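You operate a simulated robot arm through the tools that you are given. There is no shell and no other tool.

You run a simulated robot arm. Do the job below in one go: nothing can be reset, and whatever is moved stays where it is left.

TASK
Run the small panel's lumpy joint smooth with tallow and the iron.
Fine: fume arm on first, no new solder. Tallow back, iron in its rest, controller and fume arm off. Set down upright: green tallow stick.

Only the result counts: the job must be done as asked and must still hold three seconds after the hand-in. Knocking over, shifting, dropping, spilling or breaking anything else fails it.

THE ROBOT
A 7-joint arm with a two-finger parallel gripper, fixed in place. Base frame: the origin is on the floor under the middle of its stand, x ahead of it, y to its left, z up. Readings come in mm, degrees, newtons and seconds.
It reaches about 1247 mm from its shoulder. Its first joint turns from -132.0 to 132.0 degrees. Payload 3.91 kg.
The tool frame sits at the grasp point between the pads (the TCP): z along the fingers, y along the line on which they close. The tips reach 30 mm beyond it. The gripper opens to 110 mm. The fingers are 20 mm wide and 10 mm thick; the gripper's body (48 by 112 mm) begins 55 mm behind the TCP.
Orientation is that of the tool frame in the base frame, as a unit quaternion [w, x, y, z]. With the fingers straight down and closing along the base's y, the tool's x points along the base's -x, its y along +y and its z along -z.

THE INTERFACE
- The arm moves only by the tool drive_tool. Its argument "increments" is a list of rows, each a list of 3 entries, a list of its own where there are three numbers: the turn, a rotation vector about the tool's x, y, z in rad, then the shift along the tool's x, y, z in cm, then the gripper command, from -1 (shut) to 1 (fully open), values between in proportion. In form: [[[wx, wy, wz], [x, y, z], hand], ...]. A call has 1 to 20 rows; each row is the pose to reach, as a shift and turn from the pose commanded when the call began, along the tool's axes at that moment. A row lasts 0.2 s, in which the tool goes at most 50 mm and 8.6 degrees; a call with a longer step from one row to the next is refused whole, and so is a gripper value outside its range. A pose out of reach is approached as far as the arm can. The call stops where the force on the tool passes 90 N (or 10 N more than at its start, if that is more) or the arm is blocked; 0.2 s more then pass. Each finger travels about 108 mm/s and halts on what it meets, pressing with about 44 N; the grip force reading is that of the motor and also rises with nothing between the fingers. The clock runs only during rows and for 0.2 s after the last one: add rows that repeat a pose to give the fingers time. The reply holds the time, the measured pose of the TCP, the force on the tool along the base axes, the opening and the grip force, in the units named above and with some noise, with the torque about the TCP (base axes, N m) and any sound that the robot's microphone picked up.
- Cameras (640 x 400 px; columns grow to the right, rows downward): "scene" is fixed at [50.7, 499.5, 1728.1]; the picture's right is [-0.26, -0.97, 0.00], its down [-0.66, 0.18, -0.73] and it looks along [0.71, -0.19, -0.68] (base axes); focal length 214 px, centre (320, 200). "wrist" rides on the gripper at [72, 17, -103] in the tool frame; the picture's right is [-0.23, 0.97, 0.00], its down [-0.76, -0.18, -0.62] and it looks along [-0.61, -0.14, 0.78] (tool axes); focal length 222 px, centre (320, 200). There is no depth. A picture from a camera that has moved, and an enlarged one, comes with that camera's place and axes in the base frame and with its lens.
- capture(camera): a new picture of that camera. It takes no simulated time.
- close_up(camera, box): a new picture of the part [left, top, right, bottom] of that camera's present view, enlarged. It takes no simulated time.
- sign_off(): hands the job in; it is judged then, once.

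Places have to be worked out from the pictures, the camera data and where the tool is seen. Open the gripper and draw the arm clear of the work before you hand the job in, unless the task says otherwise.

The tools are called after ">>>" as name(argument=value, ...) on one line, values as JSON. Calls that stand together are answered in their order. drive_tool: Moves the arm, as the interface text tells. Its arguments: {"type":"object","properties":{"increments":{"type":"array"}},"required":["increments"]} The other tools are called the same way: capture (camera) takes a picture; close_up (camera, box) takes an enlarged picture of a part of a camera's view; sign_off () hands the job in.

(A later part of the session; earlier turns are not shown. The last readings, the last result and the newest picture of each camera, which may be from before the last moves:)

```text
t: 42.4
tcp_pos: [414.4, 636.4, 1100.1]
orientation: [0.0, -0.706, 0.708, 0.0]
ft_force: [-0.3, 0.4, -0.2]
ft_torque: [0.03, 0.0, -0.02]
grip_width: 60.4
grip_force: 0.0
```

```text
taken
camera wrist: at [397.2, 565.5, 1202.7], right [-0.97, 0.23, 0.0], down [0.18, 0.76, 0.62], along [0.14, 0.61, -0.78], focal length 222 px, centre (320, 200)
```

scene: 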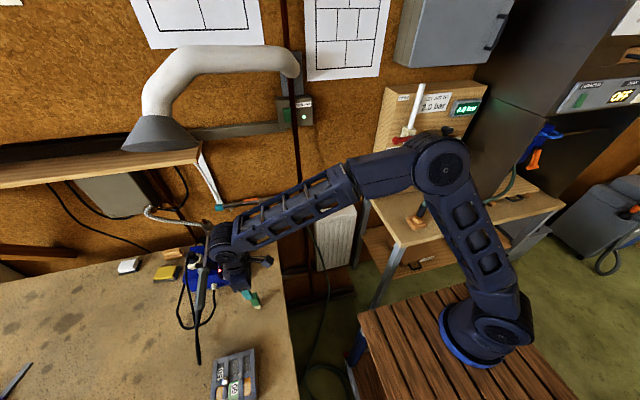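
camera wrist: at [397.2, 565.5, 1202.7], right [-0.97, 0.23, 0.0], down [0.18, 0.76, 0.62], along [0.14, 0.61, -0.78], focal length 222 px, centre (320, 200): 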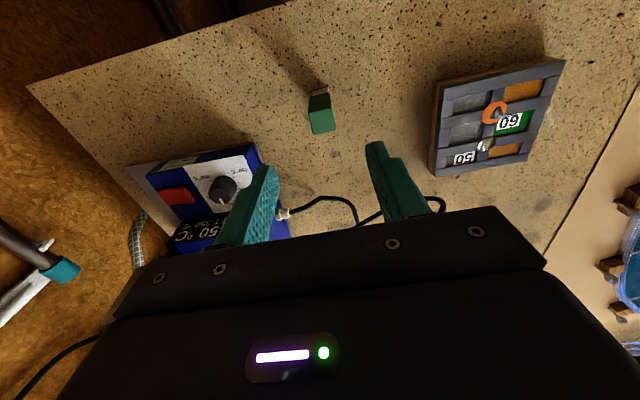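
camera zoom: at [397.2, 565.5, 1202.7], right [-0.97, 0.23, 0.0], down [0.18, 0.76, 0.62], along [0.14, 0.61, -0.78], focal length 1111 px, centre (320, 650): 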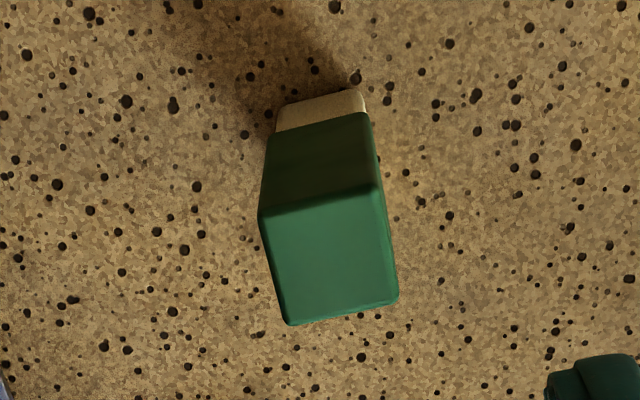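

The stick stands upright in its place and the orange film stays on the joint. Next is the iron: I'll turn the gripper so it can take the handle across (closing along y), hovering at about (490, 797) above it.

>>> drive_tool(increments=[[[0, 0, -0.14], [-1, -0.5, -2], 0.1], [[0, 0, -0.28], [-2.5, -1.2, -4], 0.1], [[0, 0, -0.42], [-4, -1.9, -5], 0.1], [[0, 0, -0.56], [-5.5, -2.6, -5], 0.1], [[0, 0, -0.7], [-7, -3.3, -5], 0.1], [[0, 0, -0.84], [-8.5, -4, -5], 0.1], [[0, 0, -0.98], [-10, -4.7, -5], 0.1], [[0, 0, -1.12], [-11.5, -5.4, -5], 0.1], [[0, 0, -1.26], [-13, -6.1, -5], 0.1], [[0, 0, -1.4], [-14.5, -6.8, -5], 0.1], [[0, 0, -1.5], [-15.4, -7.3, -5], 0.1], [[0, 0, -1.5708], [-16, -7.6, -5], 0.1], [[0, 0, -1.5708], [-16, -7.6, -5], 0.1]])

>>> capture(camera="wrist")

>>> capture(camera="scene")

```text
t: 45.2
tcp_pos: [489.8, 797.1, 1147.9]
orientation: [0.001, 1.0, 0.0, 0.0]
ft_force: [0.9, -0.1, 0.0]
ft_torque: [-0.02, 0.0, -0.02]
grip_width: 60.3
grip_force: 0.0
```

```text
taken
camera wrist: at [560.4, 780.7, 1250.7], right [-0.23, -0.97, 0.0], down [-0.76, 0.18, 0.62], along [-0.61, 0.14, -0.78], focal length 222 px, centre (320, 200)
```

wrist: 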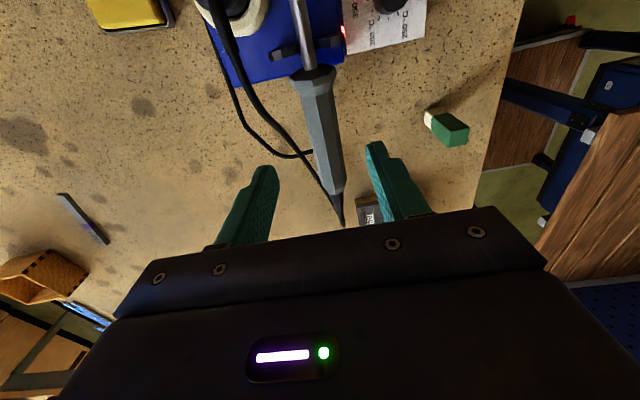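

```text
taken
```

scene: 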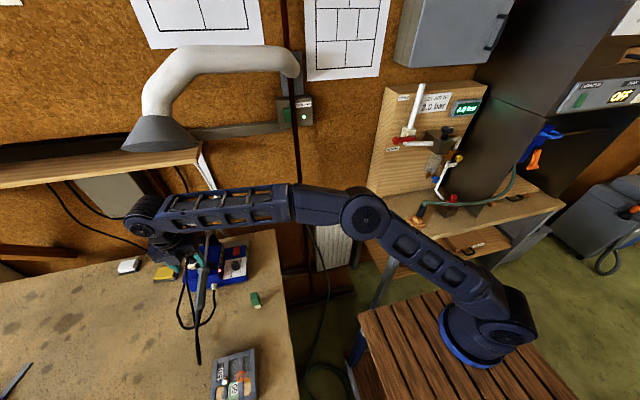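

That orientation works. I'll zoom on the handle and rest from here.

>>> close_up(camera="wrist", box=[240, 0, 416, 110])

>>> close_up(camera="wrist", box=[200, 60, 424, 230])

```text
3.64 times, centred on (328, 55) of wrist
camera zoom: at [560.4, 780.7, 1250.7], right [-0.23, -0.97, 0.0], down [-0.76, 0.18, 0.62], along [-0.61, 0.14, -0.78], focal length 808 px, centre (291, 727)
```

zoom: 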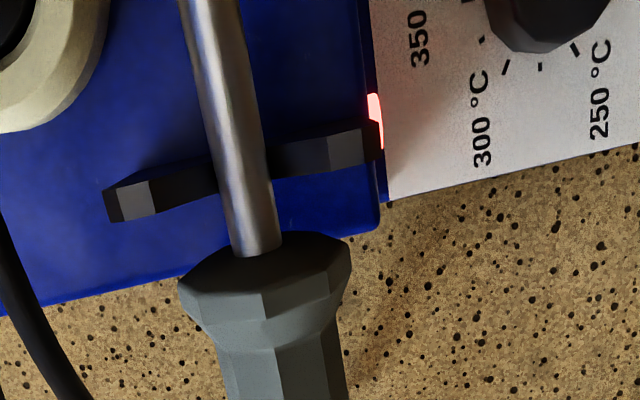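

```text
2.35 times, centred on (312, 145) of wrist
camera zoom: at [560.4, 780.7, 1250.7], right [-0.23, -0.97, 0.0], down [-0.76, 0.18, 0.62], along [-0.61, 0.14, -0.78], focal length 523 px, centre (339, 329)
```

zoom: 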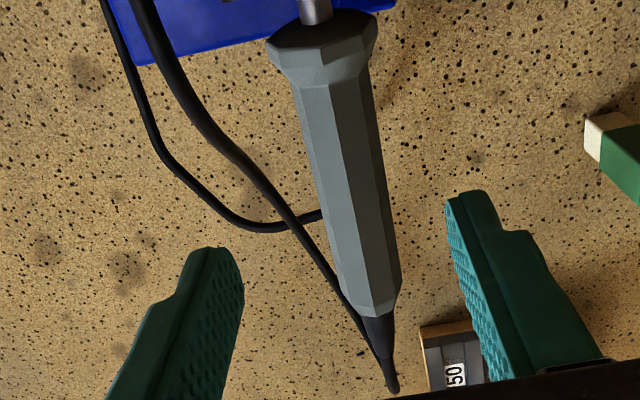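

The handle is about 28 mm thick, its axis near (490, 796, 1029) with roughly 2.5° of yaw. I'll align to it and descend so the tips straddle the top of the handle, then check again.

>>> drive_tool(increments=[[[0, 0, 0.044], [0, 0.15, 2], 0.0], [[0, 0, 0.044], [0, 0.15, 5], 0.0], [[0, 0, 0.044], [0, 0.15, 7.5], 0.0], [[0, 0, 0.044], [0, 0.15, 8.3], 0.0], [[0, 0, 0.044], [0, 0.15, 8.3], 0.0]])

>>> close_up(camera="wrist", box=[200, 40, 440, 230])

>>> close_up(camera="scene", box=[140, 230, 268, 310])

```text
t: 46.4
tcp_pos: [491.6, 794.6, 1064.8]
orientation: [-0.001, 1.0, -0.023, 0.0]
ft_force: [-0.5, -0.4, -0.1]
ft_torque: [0.0, -0.01, 0.0]
grip_width: 55.3
grip_force: 0.1
```

```text
2.11 times, centred on (320, 135) of wrist
camera zoom: at [561.7, 775.0, 1167.0], right [-0.27, -0.96, 0.0], down [-0.75, 0.21, 0.62], along [-0.6, 0.17, -0.78], focal length 468 px, centre (320, 337)
```

zoom: 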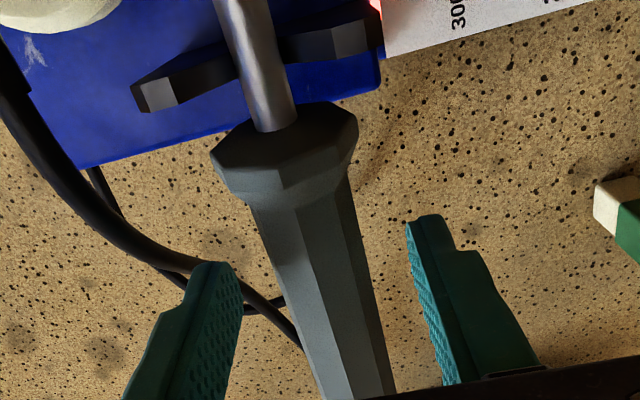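

```text
5.00 times, centred on (204, 270) of scene
camera zoom: at [50.7, 499.5, 1728.1], right [-0.26, -0.97, 0.0], down [-0.66, 0.18, -0.73], along [0.71, -0.19, -0.68], focal length 1072 px, centre (900, -150)
```

zoom: 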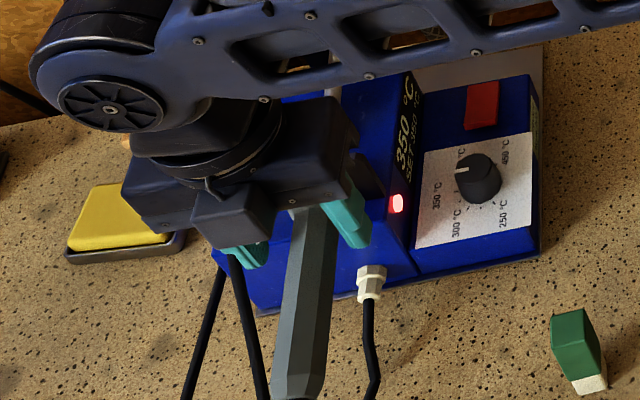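

The handle runs parallel to the grip but sits 2.3 mm to the +y side. I'll correct this, descend to the handle axis height, and look once more.

>>> drive_tool(increments=[[[0, 0, 0], [0, -0.23, 1], 0.0], [[0, 0, 0], [0, -0.23, 2.5], 0.0], [[0, 0, 0], [0, -0.23, 3.5], 0.0], [[0, 0, 0], [0, -0.23, 3.5], -0.25], [[0, 0, 0], [0, -0.23, 3.5], -0.35]])

>>> close_up(camera="wrist", box=[200, 40, 440, 230])

>>> close_up(camera="scene", box=[140, 230, 268, 310])

```text
t: 47.6
tcp_pos: [488.8, 798.5, 1029.6]
orientation: [0.0, 1.0, -0.023, 0.0]
ft_force: [-0.4, 0.0, -0.7]
ft_torque: [0.01, -0.01, -0.02]
grip_width: 35.9
grip_force: 0.5
```

```text
2.11 times, centred on (320, 135) of wrist
camera zoom: at [559.9, 779.1, 1131.4], right [-0.27, -0.96, 0.0], down [-0.75, 0.21, 0.62], along [-0.6, 0.17, -0.78], focal length 468 px, centre (320, 337)
```

zoom: 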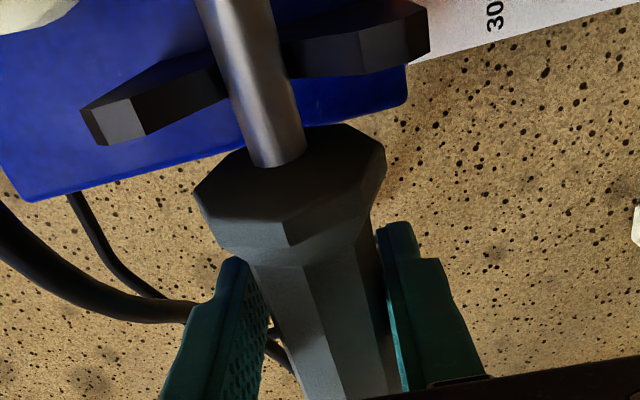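

```text
5.00 times, centred on (204, 270) of scene
camera zoom: at [50.7, 499.5, 1728.1], right [-0.26, -0.97, 0.0], down [-0.66, 0.18, -0.73], along [0.71, -0.19, -0.68], focal length 1072 px, centre (900, -150)
```

zoom: 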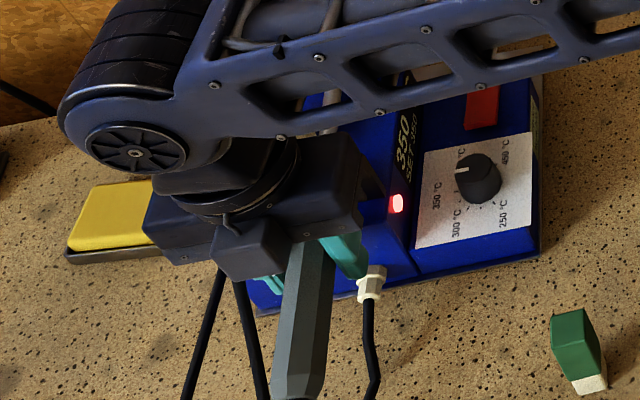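

The fingers are beside the handle just behind its flare. I'll close on it.

>>> drive_tool(increments=[[[0, 0, 0], [0, 0, 0], -0.45], [[0, 0, 0], [0, 0, 0], -0.7], [[0, 0, 0], [0, 0, 0], -1], [[0, 0, 0], [0, 0, 0], -1]])

>>> close_up(camera="wrist", box=[200, 40, 440, 230])

>>> close_up(camera="scene", box=[180, 205, 260, 255])

```text
t: 48.6
tcp_pos: [489.9, 799.4, 1029.5]
orientation: [-0.001, 1.0, -0.023, 0.0]
ft_force: [-1.3, -7.8, 5.7]
ft_torque: [0.07, -0.09, -0.47]
grip_width: 30.1
grip_force: 33.3
```

```text
2.11 times, centred on (320, 135) of wrist
camera zoom: at [559.8, 778.7, 1132.3], right [-0.27, -0.96, 0.0], down [-0.75, 0.21, 0.62], along [-0.6, 0.17, -0.78], focal length 468 px, centre (320, 337)
```

zoom: 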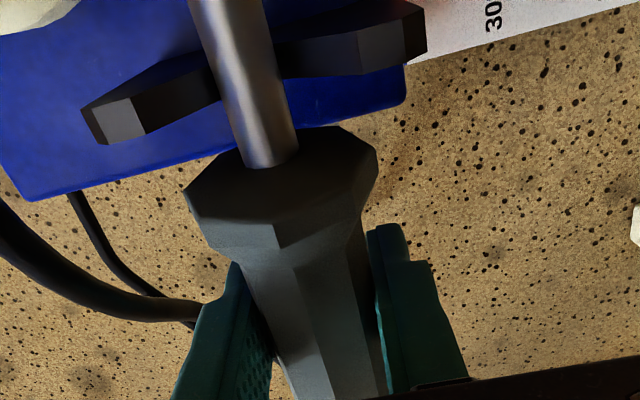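

```text
8.00 times, centred on (220, 230) of scene
camera zoom: at [50.7, 499.5, 1728.1], right [-0.26, -0.97, 0.0], down [-0.66, 0.18, -0.73], along [0.71, -0.19, -0.68], focal length 1716 px, centre (1120, -40)
```

zoom: 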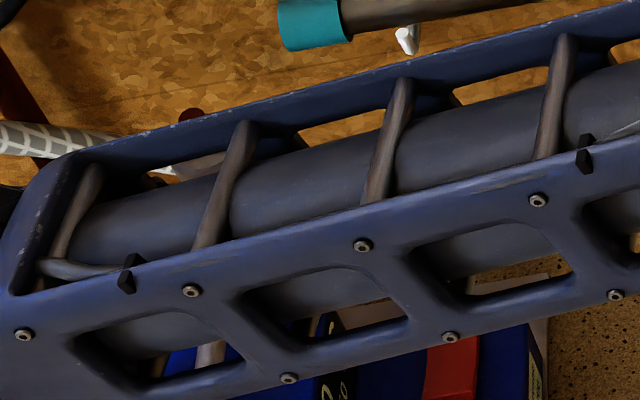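

The handle is held (30 mm) with a slight sideways load. I'll let the grip settle and relax about 1.5 mm toward −y before lifting.

>>> drive_tool(increments=[[[0, 0, 0], [0, 0.08, 0], -1], [[0, 0, 0], [0, 0.15, 0], -1], [[0, 0, 0], [0, 0.15, 0], -1]])

>>> close_up(camera="wrist", box=[200, 0, 440, 190])

```text
t: 49.4
tcp_pos: [488.6, 795.7, 1029.2]
orientation: [0.0, 1.0, -0.023, 0.0]
ft_force: [-1.5, 3.8, 0.2]
ft_torque: [-0.08, -0.25, 0.74]
grip_width: 30.1
grip_force: 33.6
```

```text
2.11 times, centred on (320, 95) of wrist
camera zoom: at [559.3, 777.5, 1131.7], right [-0.27, -0.96, 0.0], down [-0.75, 0.21, 0.62], along [-0.6, 0.17, -0.78], focal length 468 px, centre (320, 421)
```

zoom: 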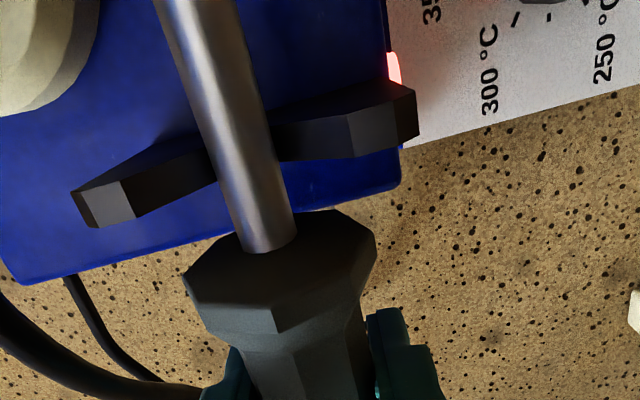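

The side load is now nearly balanced. I'll split the difference and lift 15 mm to see how the iron hangs.

>>> drive_tool(increments=[[[0, 0, 0], [0, -0.04, 0], -1], [[0, 0, 0], [0, -0.04, -0.3], -1], [[0, 0, 0], [0, -0.04, -0.9], -1], [[0, 0, 0], [0, -0.04, -1.5], -1], [[0, 0, 0], [0, -0.04, -1.5], -1]])

>>> close_up(camera="wrist", box=[200, 0, 440, 190])

>>> close_up(camera="scene", box=[140, 200, 300, 300])

```text
t: 50.6
tcp_pos: [489.6, 797.1, 1044.1]
orientation: [0.0, 1.0, -0.023, 0.0]
ft_force: [-0.3, -0.3, -4.7]
ft_torque: [0.05, 0.54, 0.01]
grip_width: 30.1
grip_force: 34.4
```

```text
2.11 times, centred on (320, 95) of wrist
camera zoom: at [559.1, 777.5, 1147.5], right [-0.27, -0.96, 0.0], down [-0.75, 0.21, 0.62], along [-0.6, 0.17, -0.78], focal length 468 px, centre (320, 421)
```

zoom: 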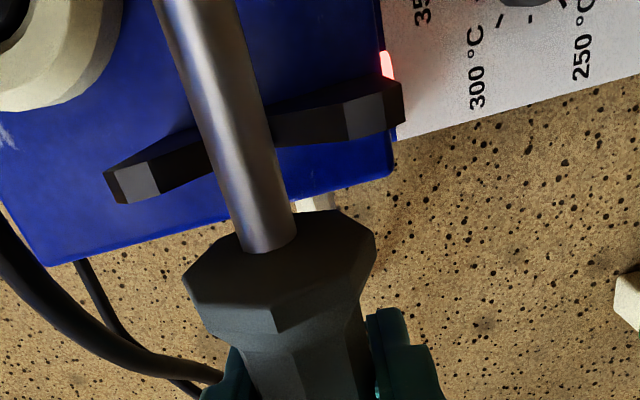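

```text
4.00 times, centred on (220, 250) of scene
camera zoom: at [50.7, 499.5, 1728.1], right [-0.26, -0.97, 0.0], down [-0.66, 0.18, -0.73], along [0.71, -0.19, -0.68], focal length 858 px, centre (720, 0)
```

zoom: 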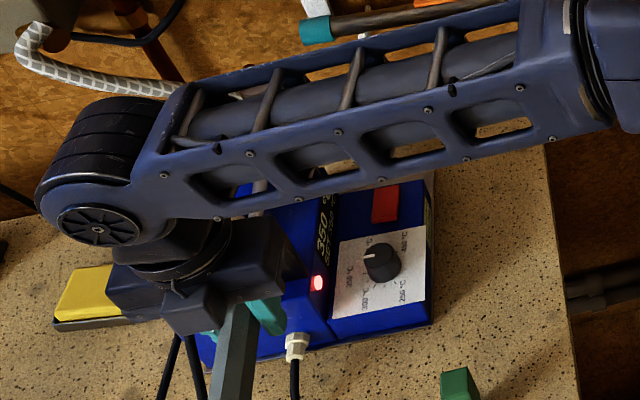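

The iron is fully held (4.7 N, 0.54 Nm) with no slip. I'll raise it well clear, then turn it so it points back toward the panel (−x, −y), keeping the handle near the controller so its lead stays slack.

>>> drive_tool(increments=[[[0, 0, 0], [0, 0, -3], -1], [[0, 0, 0], [0, 0, -6.5], -1], [[0, 0, 0], [0, 0, -10], -1], [[0, 0, 0], [0, 0, -12], -1], [[0, 0, 0], [0, 0, -12], -1]])

>>> capture(camera="scene")

>>> capture(camera="wrist")

```text
t: 51.8
tcp_pos: [487.8, 798.2, 1165.6]
orientation: [0.0, 1.0, -0.023, 0.001]
ft_force: [0.1, -0.1, -4.1]
ft_torque: [0.02, 0.53, -0.01]
grip_width: 30.2
grip_force: 33.5
```

```text
taken
```

scene: 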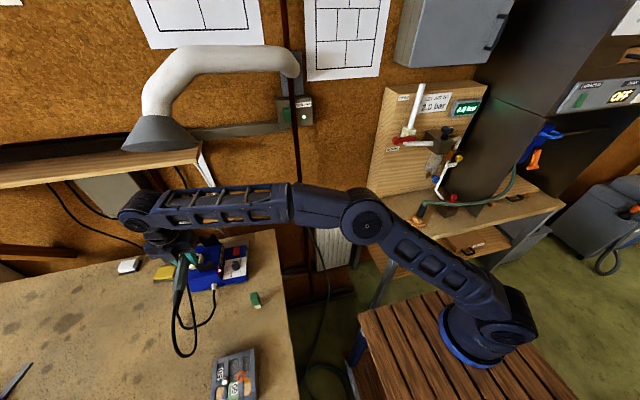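

```text
taken
camera wrist: at [559.2, 778.1, 1268.3], right [-0.27, -0.96, 0.0], down [-0.75, 0.21, 0.62], along [-0.6, 0.17, -0.78], focal length 222 px, centre (320, 200)
```

wrist: 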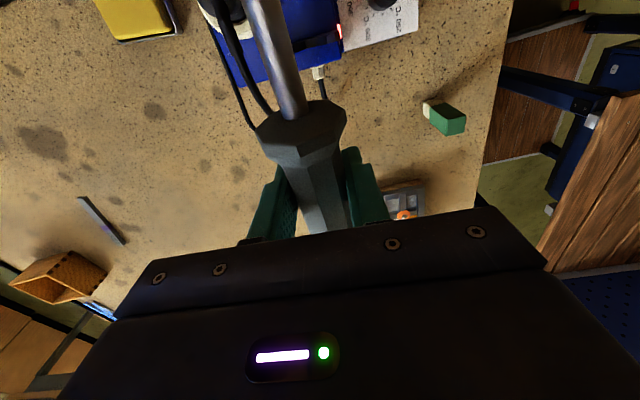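

The lead follows freely. Now I rotate the iron clockwise by 135° while moving over to (375, 844).

>>> drive_tool(increments=[[[0, 0, 0.13], [-0.6, -0.2, 0], -1], [[0, 0, 0.26], [-1.2, -0.4, 0], -1], [[0, 0, 0.39], [-1.9, -0.7, 0], -1], [[0, 0, 0.52], [-2.5, -0.9, 0], -1], [[0, 0, 0.65], [-3.2, -1.2, 0], -1], [[0, 0, 0.78], [-3.8, -1.4, 0], -1], [[0, 0, 0.91], [-4.5, -1.6, 0], -1], [[0, 0, 1.04], [-5.1, -1.9, 0], -1], [[0, 0, 1.17], [-5.8, -2.1, 0], -1], [[0, 0, 1.3], [-6.4, -2.3, 0], -1], [[0, 0, 1.43], [-7.0, -2.6, 0], -1], [[0, 0, 1.56], [-7.7, -2.8, 0], -1], [[0, 0, 1.69], [-8.3, -3.0, 0], -1], [[0, 0, 1.82], [-8.9, -3.3, 0], -1], [[0, 0, 1.95], [-9.6, -3.5, 0], -1], [[0, 0, 2.08], [-10.2, -3.7, 0], -1], [[0, 0, 2.21], [-10.8, -3.9, 0], -1], [[0, 0, 2.3], [-11.2, -4.1, 0], -1], [[0, 0, 2.356], [-11.5, -4.2, 0], -1], [[0, 0, 2.356], [-11.5, -4.2, 0], -1]])

>>> capture(camera="scene")

>>> capture(camera="wrist")

```text
t: 56.0
tcp_pos: [375.4, 843.7, 1165.1]
orientation: [0.001, -0.362, 0.932, 0.0]
ft_force: [0.0, -0.7, -5.1]
ft_torque: [0.32, -0.4, -0.01]
grip_width: 30.2
grip_force: 33.9
```

```text
taken
```

scene: 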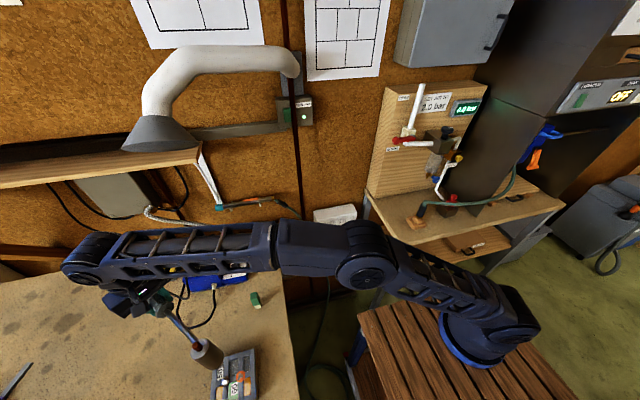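

```text
taken
camera wrist: at [309.5, 808.3, 1267.2], right [-0.49, 0.87, 0.0], down [0.68, 0.38, 0.62], along [0.54, 0.3, -0.78], focal length 222 px, centre (320, 200)
```

wrist: 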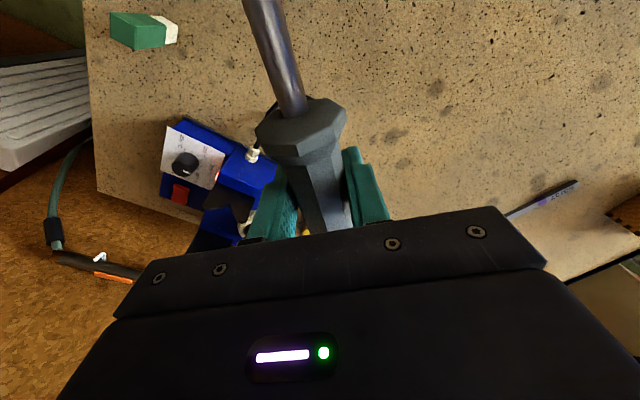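

The iron now points at the panel. I'll zoom in on its head in the scene view.

>>> close_up(camera="scene", box=[170, 320, 270, 390])

>>> close_up(camera="scene", box=[180, 330, 228, 370])

```text
5.71 times, centred on (220, 355) of scene
camera zoom: at [50.7, 499.5, 1728.1], right [-0.26, -0.97, 0.0], down [-0.66, 0.18, -0.73], along [0.71, -0.19, -0.68], focal length 1226 px, centre (891, -686)
```

zoom: 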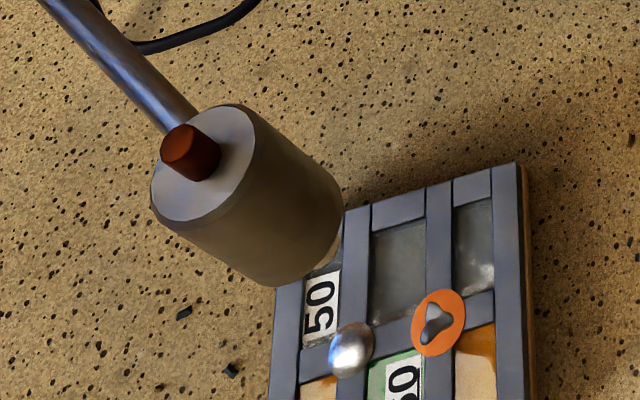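

```text
10.00 times, centred on (204, 350) of scene
camera zoom: at [50.7, 499.5, 1728.1], right [-0.26, -0.97, 0.0], down [-0.66, 0.18, -0.73], along [0.71, -0.19, -0.68], focal length 2145 px, centre (1480, -1300)
```

zoom: 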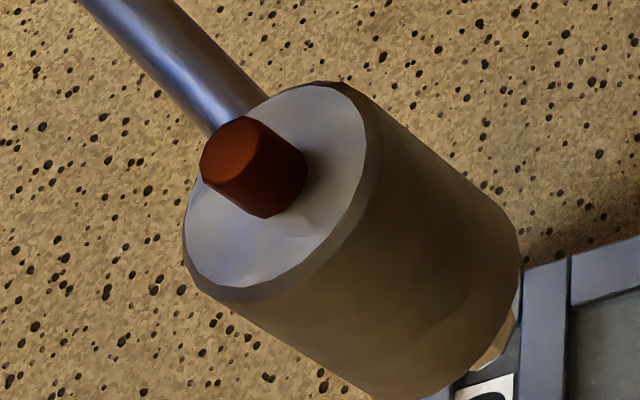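

The head is right over the joint: I predict the bit at about (213, 696), with the lump at (214, 695). I'll lower until the bit is roughly 20 mm above the joint.

>>> drive_tool(increments=[[[0, 0, 0], [0, 0, 4], -1], [[0, 0, 0], [0, 0, 8], -1], [[0, 0, 0], [0, 0, 12], -1], [[0, 0, 0], [0, 0, 15], -1], [[0, 0, 0], [0, 0, 15.5], -1], [[0, 0, 0], [0, 0, 15.5], -1]])

>>> close_up(camera="scene", box=[190, 325, 270, 385])

>>> capture(camera="scene")

```text
t: 57.4
tcp_pos: [375.0, 843.9, 1010.8]
orientation: [0.001, -0.361, 0.932, 0.0]
ft_force: [0.7, 0.2, -3.6]
ft_torque: [0.32, -0.37, 0.03]
grip_width: 30.3
grip_force: 34.3
```

```text
6.67 times, centred on (230, 355) of scene
camera zoom: at [50.7, 499.5, 1728.1], right [-0.26, -0.97, 0.0], down [-0.66, 0.18, -0.73], along [0.71, -0.19, -0.68], focal length 1430 px, centre (920, -833)
```

zoom: 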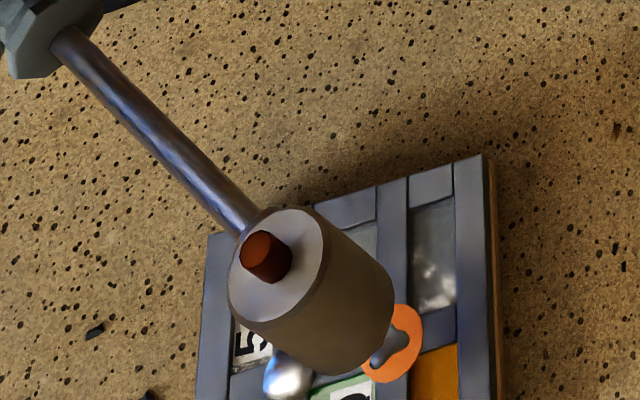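

```text
taken
```

scene: 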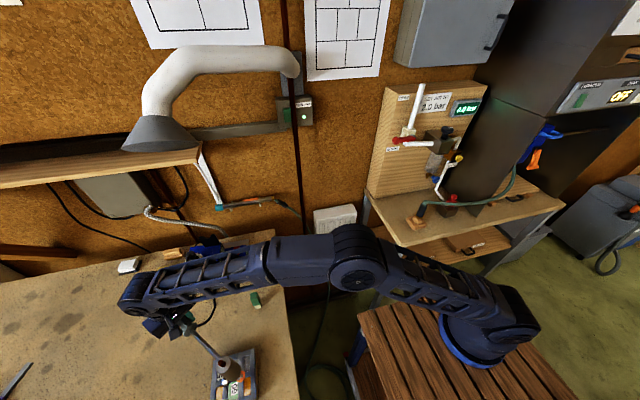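

The geometry still agrees to within 2 mm. I'll lower another 14 mm, then creep.

>>> drive_tool(increments=[[[0, 0, 0], [0, 0, 0.5], -1], [[0, 0, 0], [0, 0, 1.0], -1], [[0, 0, 0], [0, 0, 1.2], -1], [[0, 0, 0], [0, 0, 1.4], -1]])

>>> close_up(camera="scene", box=[200, 340, 264, 390])

```text
t: 58.4
tcp_pos: [376.5, 844.5, 995.8]
orientation: [-0.001, -0.361, 0.932, 0.0]
ft_force: [-0.2, 0.5, -4.3]
ft_torque: [0.32, -0.43, -0.01]
grip_width: 30.2
grip_force: 33.4
```

```text
8.00 times, centred on (232, 365) of scene
camera zoom: at [50.7, 499.5, 1728.1], right [-0.26, -0.97, 0.0], down [-0.66, 0.18, -0.73], along [0.71, -0.19, -0.68], focal length 1716 px, centre (1024, -1120)
```

zoom: 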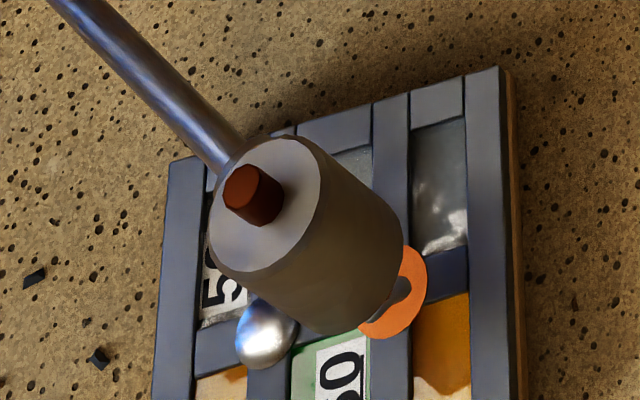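

The bit should be about 8 mm above the lump. I'll creep down while watching force.

>>> drive_tool(increments=[[[0, 0, 0], [0, 0, 0.15], -1], [[0, 0, 0], [0, 0, 0.3], -1], [[0, 0, 0], [0, 0, 0.45], -1]])

```text
t: 59.2
tcp_pos: [376.3, 844.2, 990.8]
orientation: [0.002, -0.361, 0.933, 0.001]
ft_force: [-0.2, -0.4, -5.4]
ft_torque: [0.34, -0.37, 0.04]
grip_width: 30.2
grip_force: 34.3
```

>>> drive_tool(increments=[[[0, 0, 0], [0, 0, 0.1], -1], [[0, 0, 0], [0, 0, 0.2], -1], [[0, 0, 0], [0, 0, 0.3], -1]])

>>> close_up(camera="scene", box=[200, 340, 264, 390])

```text
t: 60.0
tcp_pos: [376.8, 846.7, 988.2]
orientation: [0.001, -0.362, 0.932, 0.0]
ft_force: [-0.1, -0.5, -3.5]
ft_torque: [0.34, -0.37, 0.0]
grip_width: 30.3
grip_force: 34.0
```

```text
8.00 times, centred on (232, 365) of scene
camera zoom: at [50.7, 499.5, 1728.1], right [-0.26, -0.97, 0.0], down [-0.66, 0.18, -0.73], along [0.71, -0.19, -0.68], focal length 1716 px, centre (1024, -1120)
```

zoom: 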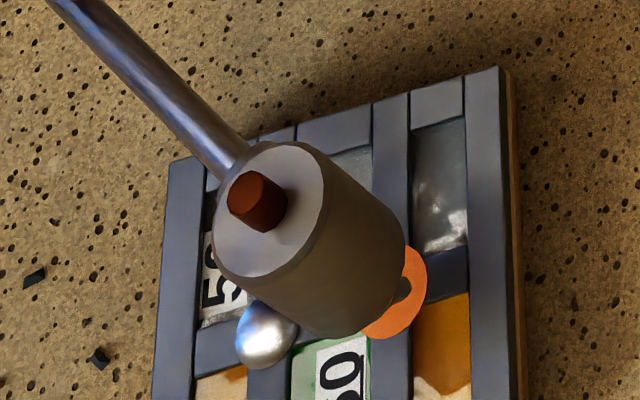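

Still free. I'll keep creeping down in 1 mm steps.

>>> drive_tool(increments=[[[0, 0, 0], [0, 0, 0.1], -1], [[0, 0, 0], [0, 0, 0.2], -1], [[0, 0, 0], [0, 0, 0.3], -1]])

```text
t: 60.8
tcp_pos: [376.4, 845.6, 984.4]
orientation: [0.002, -0.362, 0.932, 0.001]
ft_force: [-0.6, 0.2, -5.1]
ft_torque: [0.31, -0.38, 0.02]
grip_width: 30.3
grip_force: 34.1
```

>>> drive_tool(increments=[[[0, 0, 0], [0, 0, 0.1], -1], [[0, 0, 0], [0, 0, 0.2], -1]])

>>> close_up(camera="scene", box=[200, 340, 264, 390])

```text
t: 61.4
tcp_pos: [377.1, 842.8, 982.9]
orientation: [0.001, -0.361, 0.932, 0.0]
ft_force: [0.1, 0.4, -4.5]
ft_torque: [0.35, -0.41, -0.05]
grip_width: 30.2
grip_force: 33.9
```

```text
8.00 times, centred on (232, 365) of scene
camera zoom: at [50.7, 499.5, 1728.1], right [-0.26, -0.97, 0.0], down [-0.66, 0.18, -0.73], along [0.71, -0.19, -0.68], focal length 1716 px, centre (1024, -1120)
```

zoom: 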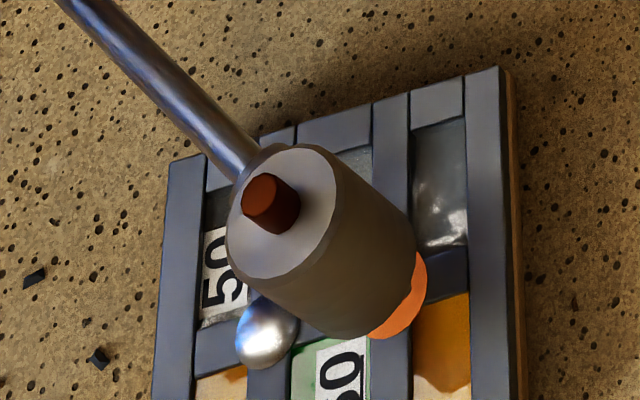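

Still no contact; the head now covers the disc. I'll continue 1 mm at a time.

>>> drive_tool(increments=[[[0, 0, 0], [0, 0, 0.1], -1], [[0, 0, 0], [0, 0, 0.2], -1]])

```text
t: 62.0
tcp_pos: [376.7, 844.0, 980.1]
orientation: [0.001, -0.361, 0.932, 0.0]
ft_force: [-0.3, -0.3, -4.4]
ft_torque: [0.33, -0.37, 0.03]
grip_width: 30.5
grip_force: 34.4
```

>>> drive_tool(increments=[[[0, 0, 0], [0, 0, 0.1], -1], [[0, 0, 0], [0, 0, 0.2], -1]])

>>> close_up(camera="scene", box=[200, 340, 264, 390])

```text
t: 62.6
tcp_pos: [376.7, 843.7, 978.3]
orientation: [0.001, -0.362, 0.932, 0.001]
ft_force: [-0.1, -0.3, -3.6]
ft_torque: [0.36, -0.4, -0.04]
grip_width: 30.3
grip_force: 34.0
```

```text
8.00 times, centred on (232, 365) of scene
camera zoom: at [50.7, 499.5, 1728.1], right [-0.26, -0.97, 0.0], down [-0.66, 0.18, -0.73], along [0.71, -0.19, -0.68], focal length 1716 px, centre (1024, -1120)
```

zoom: 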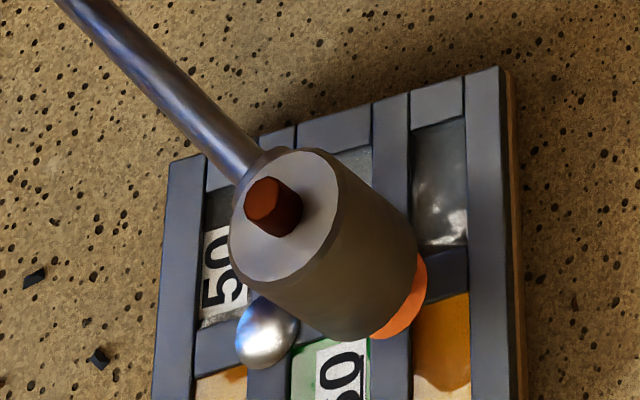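

I'll zoom further on the bit/joint area to judge the remaining gap.

>>> close_up(camera="scene", box=[222, 350, 262, 385])

>>> capture(camera="wrist")

```text
11.43 times, centred on (242, 368) of scene
camera zoom: at [50.7, 499.5, 1728.1], right [-0.26, -0.97, 0.0], down [-0.66, 0.18, -0.73], along [0.71, -0.19, -0.68], focal length 2451 px, centre (1211, -1714)
```

zoom: 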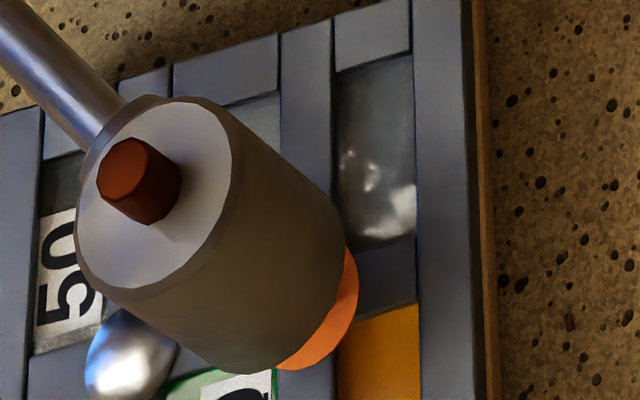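

```text
taken
camera wrist: at [311.0, 808.6, 1080.8], right [-0.49, 0.87, 0.0], down [0.68, 0.38, 0.62], along [0.54, 0.3, -0.78], focal length 222 px, centre (320, 200)
```

wrist: 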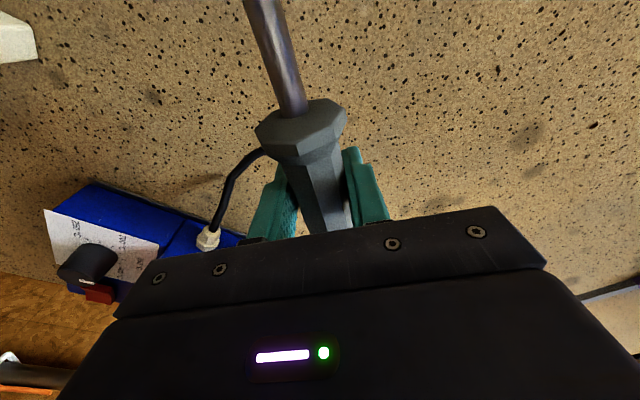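

I judge the bit is about 4 mm to the +y/−x side of the lump. I'll lift 12 mm, shift that sideways, and come down again.

>>> drive_tool(increments=[[[0, 0, 0], [0, 0, -0.6], -1], [[0, 0, 0], [0, 0, -1.2], -1], [[0, 0, 0], [0, -0.35, -1.2], -1], [[0, 0, 0], [0, -0.35, -1.2], -1], [[0, 0, 0], [0, -0.35, -0.9], -1], [[0, 0, 0], [0, -0.35, -0.6], -1], [[0, 0, 0], [0, -0.35, -0.4], -1], [[0, 0, 0], [0, -0.35, -0.4], -1]])

>>> close_up(camera="scene", box=[222, 350, 262, 385])

```text
t: 64.4
tcp_pos: [379.3, 840.6, 983.5]
orientation: [0.001, -0.361, 0.932, 0.0]
ft_force: [-0.4, -0.1, -4.6]
ft_torque: [0.34, -0.38, 0.0]
grip_width: 30.4
grip_force: 34.1
```

```text
11.43 times, centred on (242, 368) of scene
camera zoom: at [50.7, 499.5, 1728.1], right [-0.26, -0.97, 0.0], down [-0.66, 0.18, -0.73], along [0.71, -0.19, -0.68], focal length 2451 px, centre (1211, -1714)
```

zoom: 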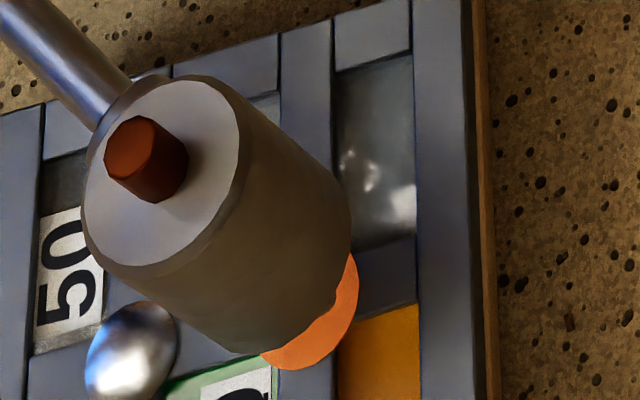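

I'll lower again in small steps from here.

>>> drive_tool(increments=[[[0, 0, 0], [0, 0, 0.15], -1], [[0, 0, 0], [0, 0, 0.3], -1], [[0, 0, 0], [0, 0, 0.45], -1], [[0, 0, 0], [0, 0, 0.5], -1]])

>>> close_up(camera="scene", box=[222, 350, 262, 385])

```text
t: 65.4
tcp_pos: [379.6, 842.4, 977.8]
orientation: [0.001, -0.362, 0.932, 0.0]
ft_force: [0.1, 0.2, -4.7]
ft_torque: [0.34, -0.36, -0.01]
grip_width: 30.2
grip_force: 34.0
```

```text
11.43 times, centred on (242, 368) of scene
camera zoom: at [50.7, 499.5, 1728.1], right [-0.26, -0.97, 0.0], down [-0.66, 0.18, -0.73], along [0.71, -0.19, -0.68], focal length 2451 px, centre (1211, -1714)
```

zoom: 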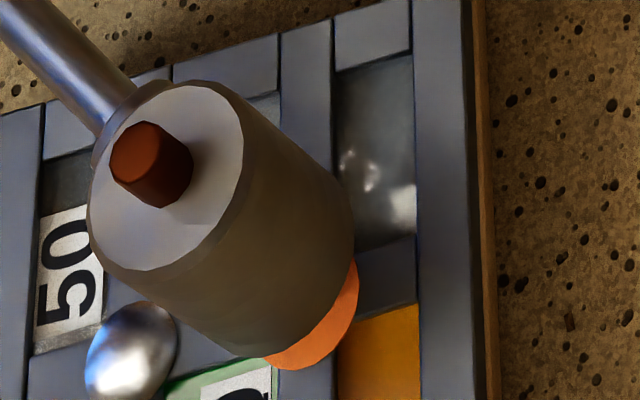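

No contact force yet, and the lump is hidden under the head, so I'll lift 50 mm and look at the joint before going further.

>>> drive_tool(increments=[[[0, 0, 0], [0, 0, -2], -1], [[0, 0, 0], [0, 0, -5], -1], [[0, 0, 0], [0, 0, -9], -1], [[0, 0, 0], [0, 0, -9], -1]])

>>> close_up(camera="scene", box=[200, 340, 264, 390])

```text
t: 66.4
tcp_pos: [380.7, 840.2, 1068.4]
orientation: [0.0, -0.362, 0.932, 0.0]
ft_force: [-0.5, 0.1, -4.7]
ft_torque: [0.3, -0.42, -0.03]
grip_width: 30.1
grip_force: 33.9
```

```text
8.00 times, centred on (232, 365) of scene
camera zoom: at [50.7, 499.5, 1728.1], right [-0.26, -0.97, 0.0], down [-0.66, 0.18, -0.73], along [0.71, -0.19, -0.68], focal length 1716 px, centre (1024, -1120)
```

zoom: 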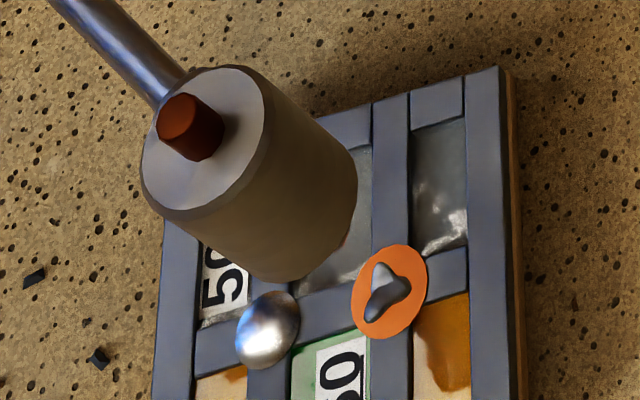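

The joint is still lumpy, so the bit hasn't reached it. I'll shift back 1.5 mm sideways, return to the same height and continue creeping down until it touches.

>>> drive_tool(increments=[[[0, 0, 0], [0, 0.15, 3], -1], [[0, 0, 0], [0, 0.15, 6], -1], [[0, 0, 0], [0, 0.15, 8], -1], [[0, 0, 0], [0, 0.15, 8.8], -1], [[0, 0, 0], [0, 0.15, 9.1], -1], [[0, 0, 0], [0, 0.15, 9.2], -1]])

```text
t: 67.8
tcp_pos: [379.2, 843.6, 976.4]
orientation: [0.0, -0.362, 0.932, 0.0]
ft_force: [-0.3, -0.4, -4.5]
ft_torque: [0.32, -0.39, -0.01]
grip_width: 30.2
grip_force: 34.1
```

>>> drive_tool(increments=[[[0, 0, 0], [0, 0, 0.1], -1], [[0, 0, 0], [0, 0, 0.2], -1]])

```text
t: 68.4
tcp_pos: [379.4, 841.9, 974.4]
orientation: [0.001, -0.362, 0.932, 0.0]
ft_force: [2.6, 1.8, 4.4]
ft_torque: [-0.72, 0.84, 0.01]
grip_width: 30.5
grip_force: 33.7
```

Contact: the vertical force rose by about 9 N. I'll hold here for a moment and look.

>>> drive_tool(increments=[[[0, 0, 0], [0, 0, 0], -1], [[0, 0, 0], [0, 0, 0], -1], [[0, 0, 0], [0, 0, 0], -1], [[0, 0, 0], [0, 0, 0], -1]])

>>> close_up(camera="scene", box=[222, 350, 262, 385])

```text
t: 69.4
tcp_pos: [378.7, 842.0, 973.9]
orientation: [0.001, -0.361, 0.932, 0.0]
ft_force: [1.0, 1.7, 2.5]
ft_torque: [-0.53, 0.61, 0.0]
grip_width: 30.2
grip_force: 34.0
```

```text
11.43 times, centred on (242, 368) of scene
camera zoom: at [50.7, 499.5, 1728.1], right [-0.26, -0.97, 0.0], down [-0.66, 0.18, -0.73], along [0.71, -0.19, -0.68], focal length 2451 px, centre (1211, -1714)
```

zoom: 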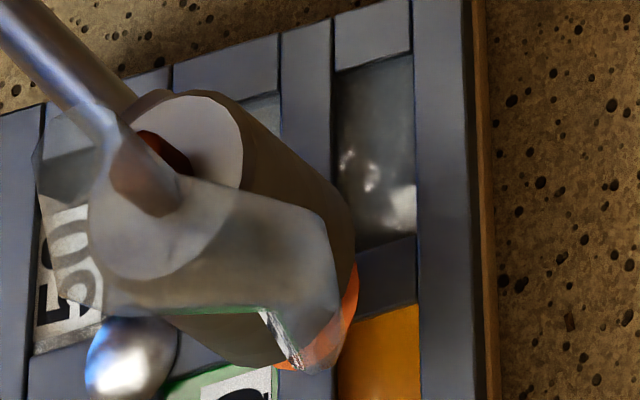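

A wisp of fume is rising, so the solder is heating. I'll make small, slow strokes of about ±4 mm over the joint at this same height.

>>> drive_tool(increments=[[[0, 0, 0], [0.1, 0, 0], -1], [[0, 0, 0], [0.25, 0, 0], -1], [[0, 0, 0], [0.4, 0, 0], -1], [[0, 0, 0], [0.25, 0, 0], -1], [[0, 0, 0], [0, 0, 0], -1], [[0, 0, 0], [-0.2, 0, 0], -1], [[0, 0, 0], [-0.4, 0, 0], -1], [[0, 0, 0], [-0.2, 0, 0], -1], [[0, 0, 0], [0, 0, 0], -1]])

>>> close_up(camera="scene", box=[222, 350, 262, 385])

```text
t: 71.4
tcp_pos: [378.2, 843.3, 974.6]
orientation: [0.001, -0.362, 0.932, 0.0]
ft_force: [0.2, 0.8, -3.2]
ft_torque: [0.28, -0.28, 0.05]
grip_width: 30.2
grip_force: 34.8
```

```text
11.43 times, centred on (242, 368) of scene
camera zoom: at [50.7, 499.5, 1728.1], right [-0.26, -0.97, 0.0], down [-0.66, 0.18, -0.73], along [0.71, -0.19, -0.68], focal length 2451 px, centre (1211, -1714)
```

zoom: 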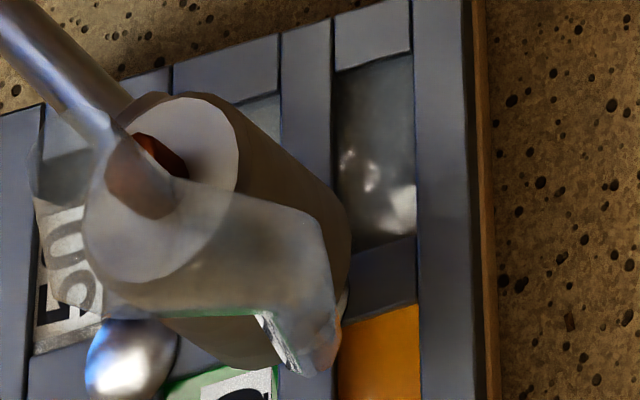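

The orange film is gone and contact has eased, so the joint seems to have flowed. I'll lift straight up and look.

>>> drive_tool(increments=[[[0, 0, 0], [0, 0, -0.5], -1], [[0, 0, 0], [0, 0, -3], -1], [[0, 0, 0], [0, 0, -7], -1], [[0, 0, 0], [0, 0, -11], -1], [[0, 0, 0], [0, 0, -11], -1]])

>>> close_up(camera="scene", box=[200, 340, 264, 390])

>>> capture(camera="scene")

```text
t: 72.6
tcp_pos: [380.4, 839.9, 1082.4]
orientation: [0.0, -0.361, 0.932, 0.0]
ft_force: [-0.6, 0.6, -3.8]
ft_torque: [0.32, -0.41, 0.0]
grip_width: 30.3
grip_force: 34.1
```

```text
8.00 times, centred on (232, 365) of scene
camera zoom: at [50.7, 499.5, 1728.1], right [-0.26, -0.97, 0.0], down [-0.66, 0.18, -0.73], along [0.71, -0.19, -0.68], focal length 1716 px, centre (1024, -1120)
```

zoom: 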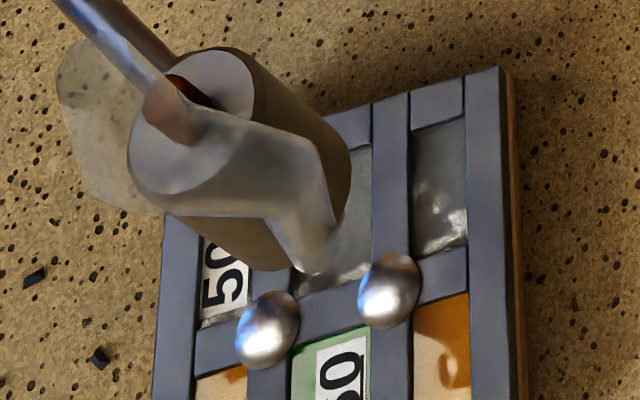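

```text
taken
```

scene: 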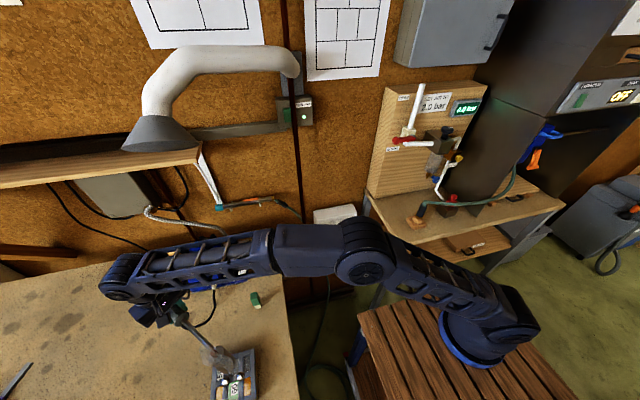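

The joint has turned into a smooth, shiny dome like its neighbour. Now the return: first I'll raise the iron to the carrying height and check its seat in the grip.

>>> drive_tool(increments=[[[0, 0, 0], [0, 0.2, -3], -1], [[0, 0, 0], [0, 0.2, -6], -1], [[0, 0, 0], [0, 0.2, -8.05], -1], [[0, 0, 0], [0, 0.2, -8.05], -1]])

>>> capture(camera="wrist")

>>> close_up(camera="scene", box=[170, 320, 270, 390])

```text
t: 73.6
tcp_pos: [376.7, 842.0, 1166.7]
orientation: [-0.001, -0.362, 0.932, 0.0]
ft_force: [-0.5, -0.3, -3.9]
ft_torque: [0.34, -0.42, -0.01]
grip_width: 30.1
grip_force: 33.7
```

```text
taken
camera wrist: at [310.1, 806.7, 1268.8], right [-0.49, 0.87, 0.0], down [0.68, 0.38, 0.62], along [0.54, 0.31, -0.78], focal length 222 px, centre (320, 200)
```

wrist: 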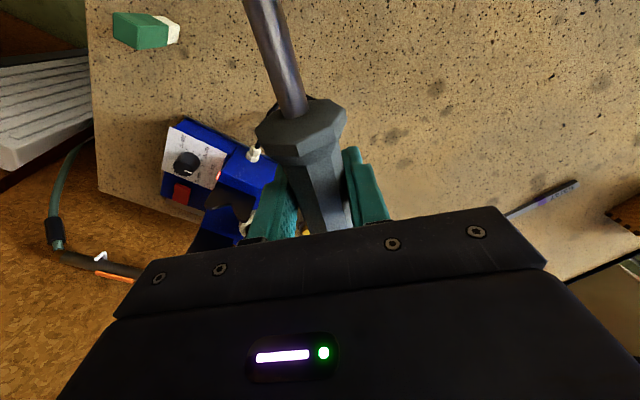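

```text
5.71 times, centred on (220, 355) of scene
camera zoom: at [50.7, 499.5, 1728.1], right [-0.26, -0.97, 0.0], down [-0.66, 0.18, -0.73], along [0.71, -0.19, -0.68], focal length 1226 px, centre (891, -686)
```

zoom: 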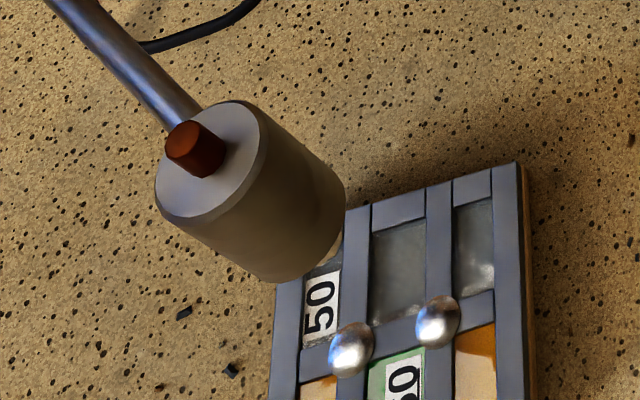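

The iron sits unchanged in the grip and both joints are smooth domes. I'll now reverse the turn back to above the rest.

>>> drive_tool(increments=[[[0, 0, -0.06], [-0.13, -0.28, 0], -1], [[0, 0, -0.19], [-0.42, -0.9, 0], -1], [[0, 0, -0.32], [-0.7, -1.5, 0], -1], [[0, 0, -0.45], [-0.99, -2.12, 0], -1], [[0, 0, -0.58], [-1.27, -2.73, 0], -1], [[0, 0, -0.71], [-1.56, -3.35, 0], -1], [[0, 0, -0.84], [-1.84, -3.96, 0], -1], [[0, 0, -0.97], [-2.13, -4.57, 0], -1], [[0, 0, -1.1], [-2.41, -5.19, 0], -1], [[0, 0, -1.23], [-2.7, -5.8, 0], -1], [[0, 0, -1.36], [-2.98, -6.41, 0], -1], [[0, 0, -1.49], [-3.27, -7.02, 0], -1], [[0, 0, -1.62], [-3.55, -7.64, 0], -1], [[0, 0, -1.75], [-3.84, -8.25, 0], -1], [[0, 0, -1.88], [-4.12, -8.86, 0], -1], [[0, 0, -2.01], [-4.41, -9.48, 0], -1], [[0, 0, -2.14], [-4.69, -10.1, 0], -1], [[0, 0, -2.26], [-4.95, -10.65, 0], -1], [[0, 0, -2.356], [-5.164, -11.106, 0], -1], [[0, 0, -2.356], [-5.164, -11.106, 0], -1]])

>>> capture(camera="scene")

>>> capture(camera="wrist")

```text
t: 77.8
tcp_pos: [489.4, 798.1, 1164.2]
orientation: [0.0, 1.0, -0.022, -0.001]
ft_force: [0.8, 0.2, -4.1]
ft_torque: [0.02, 0.46, 0.01]
grip_width: 30.3
grip_force: 33.7
```

```text
taken
```

scene: 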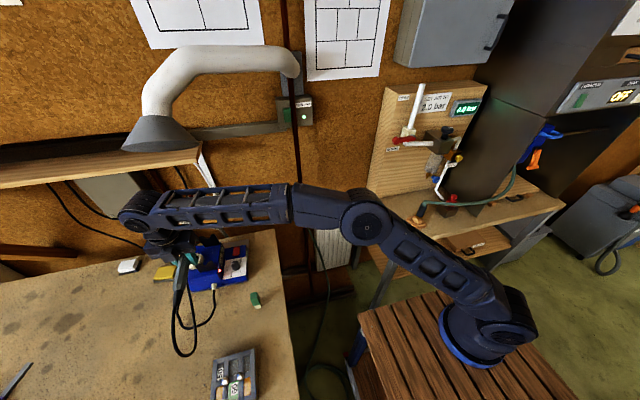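

```text
taken
camera wrist: at [559.8, 778.5, 1267.1], right [-0.27, -0.96, 0.0], down [-0.75, 0.21, 0.62], along [-0.6, 0.17, -0.78], focal length 222 px, centre (320, 200)
```

wrist: 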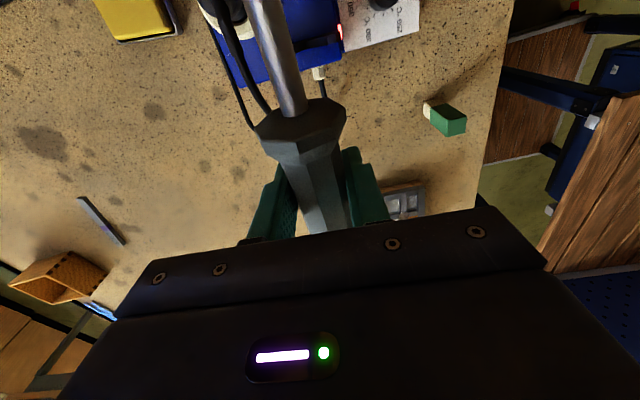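

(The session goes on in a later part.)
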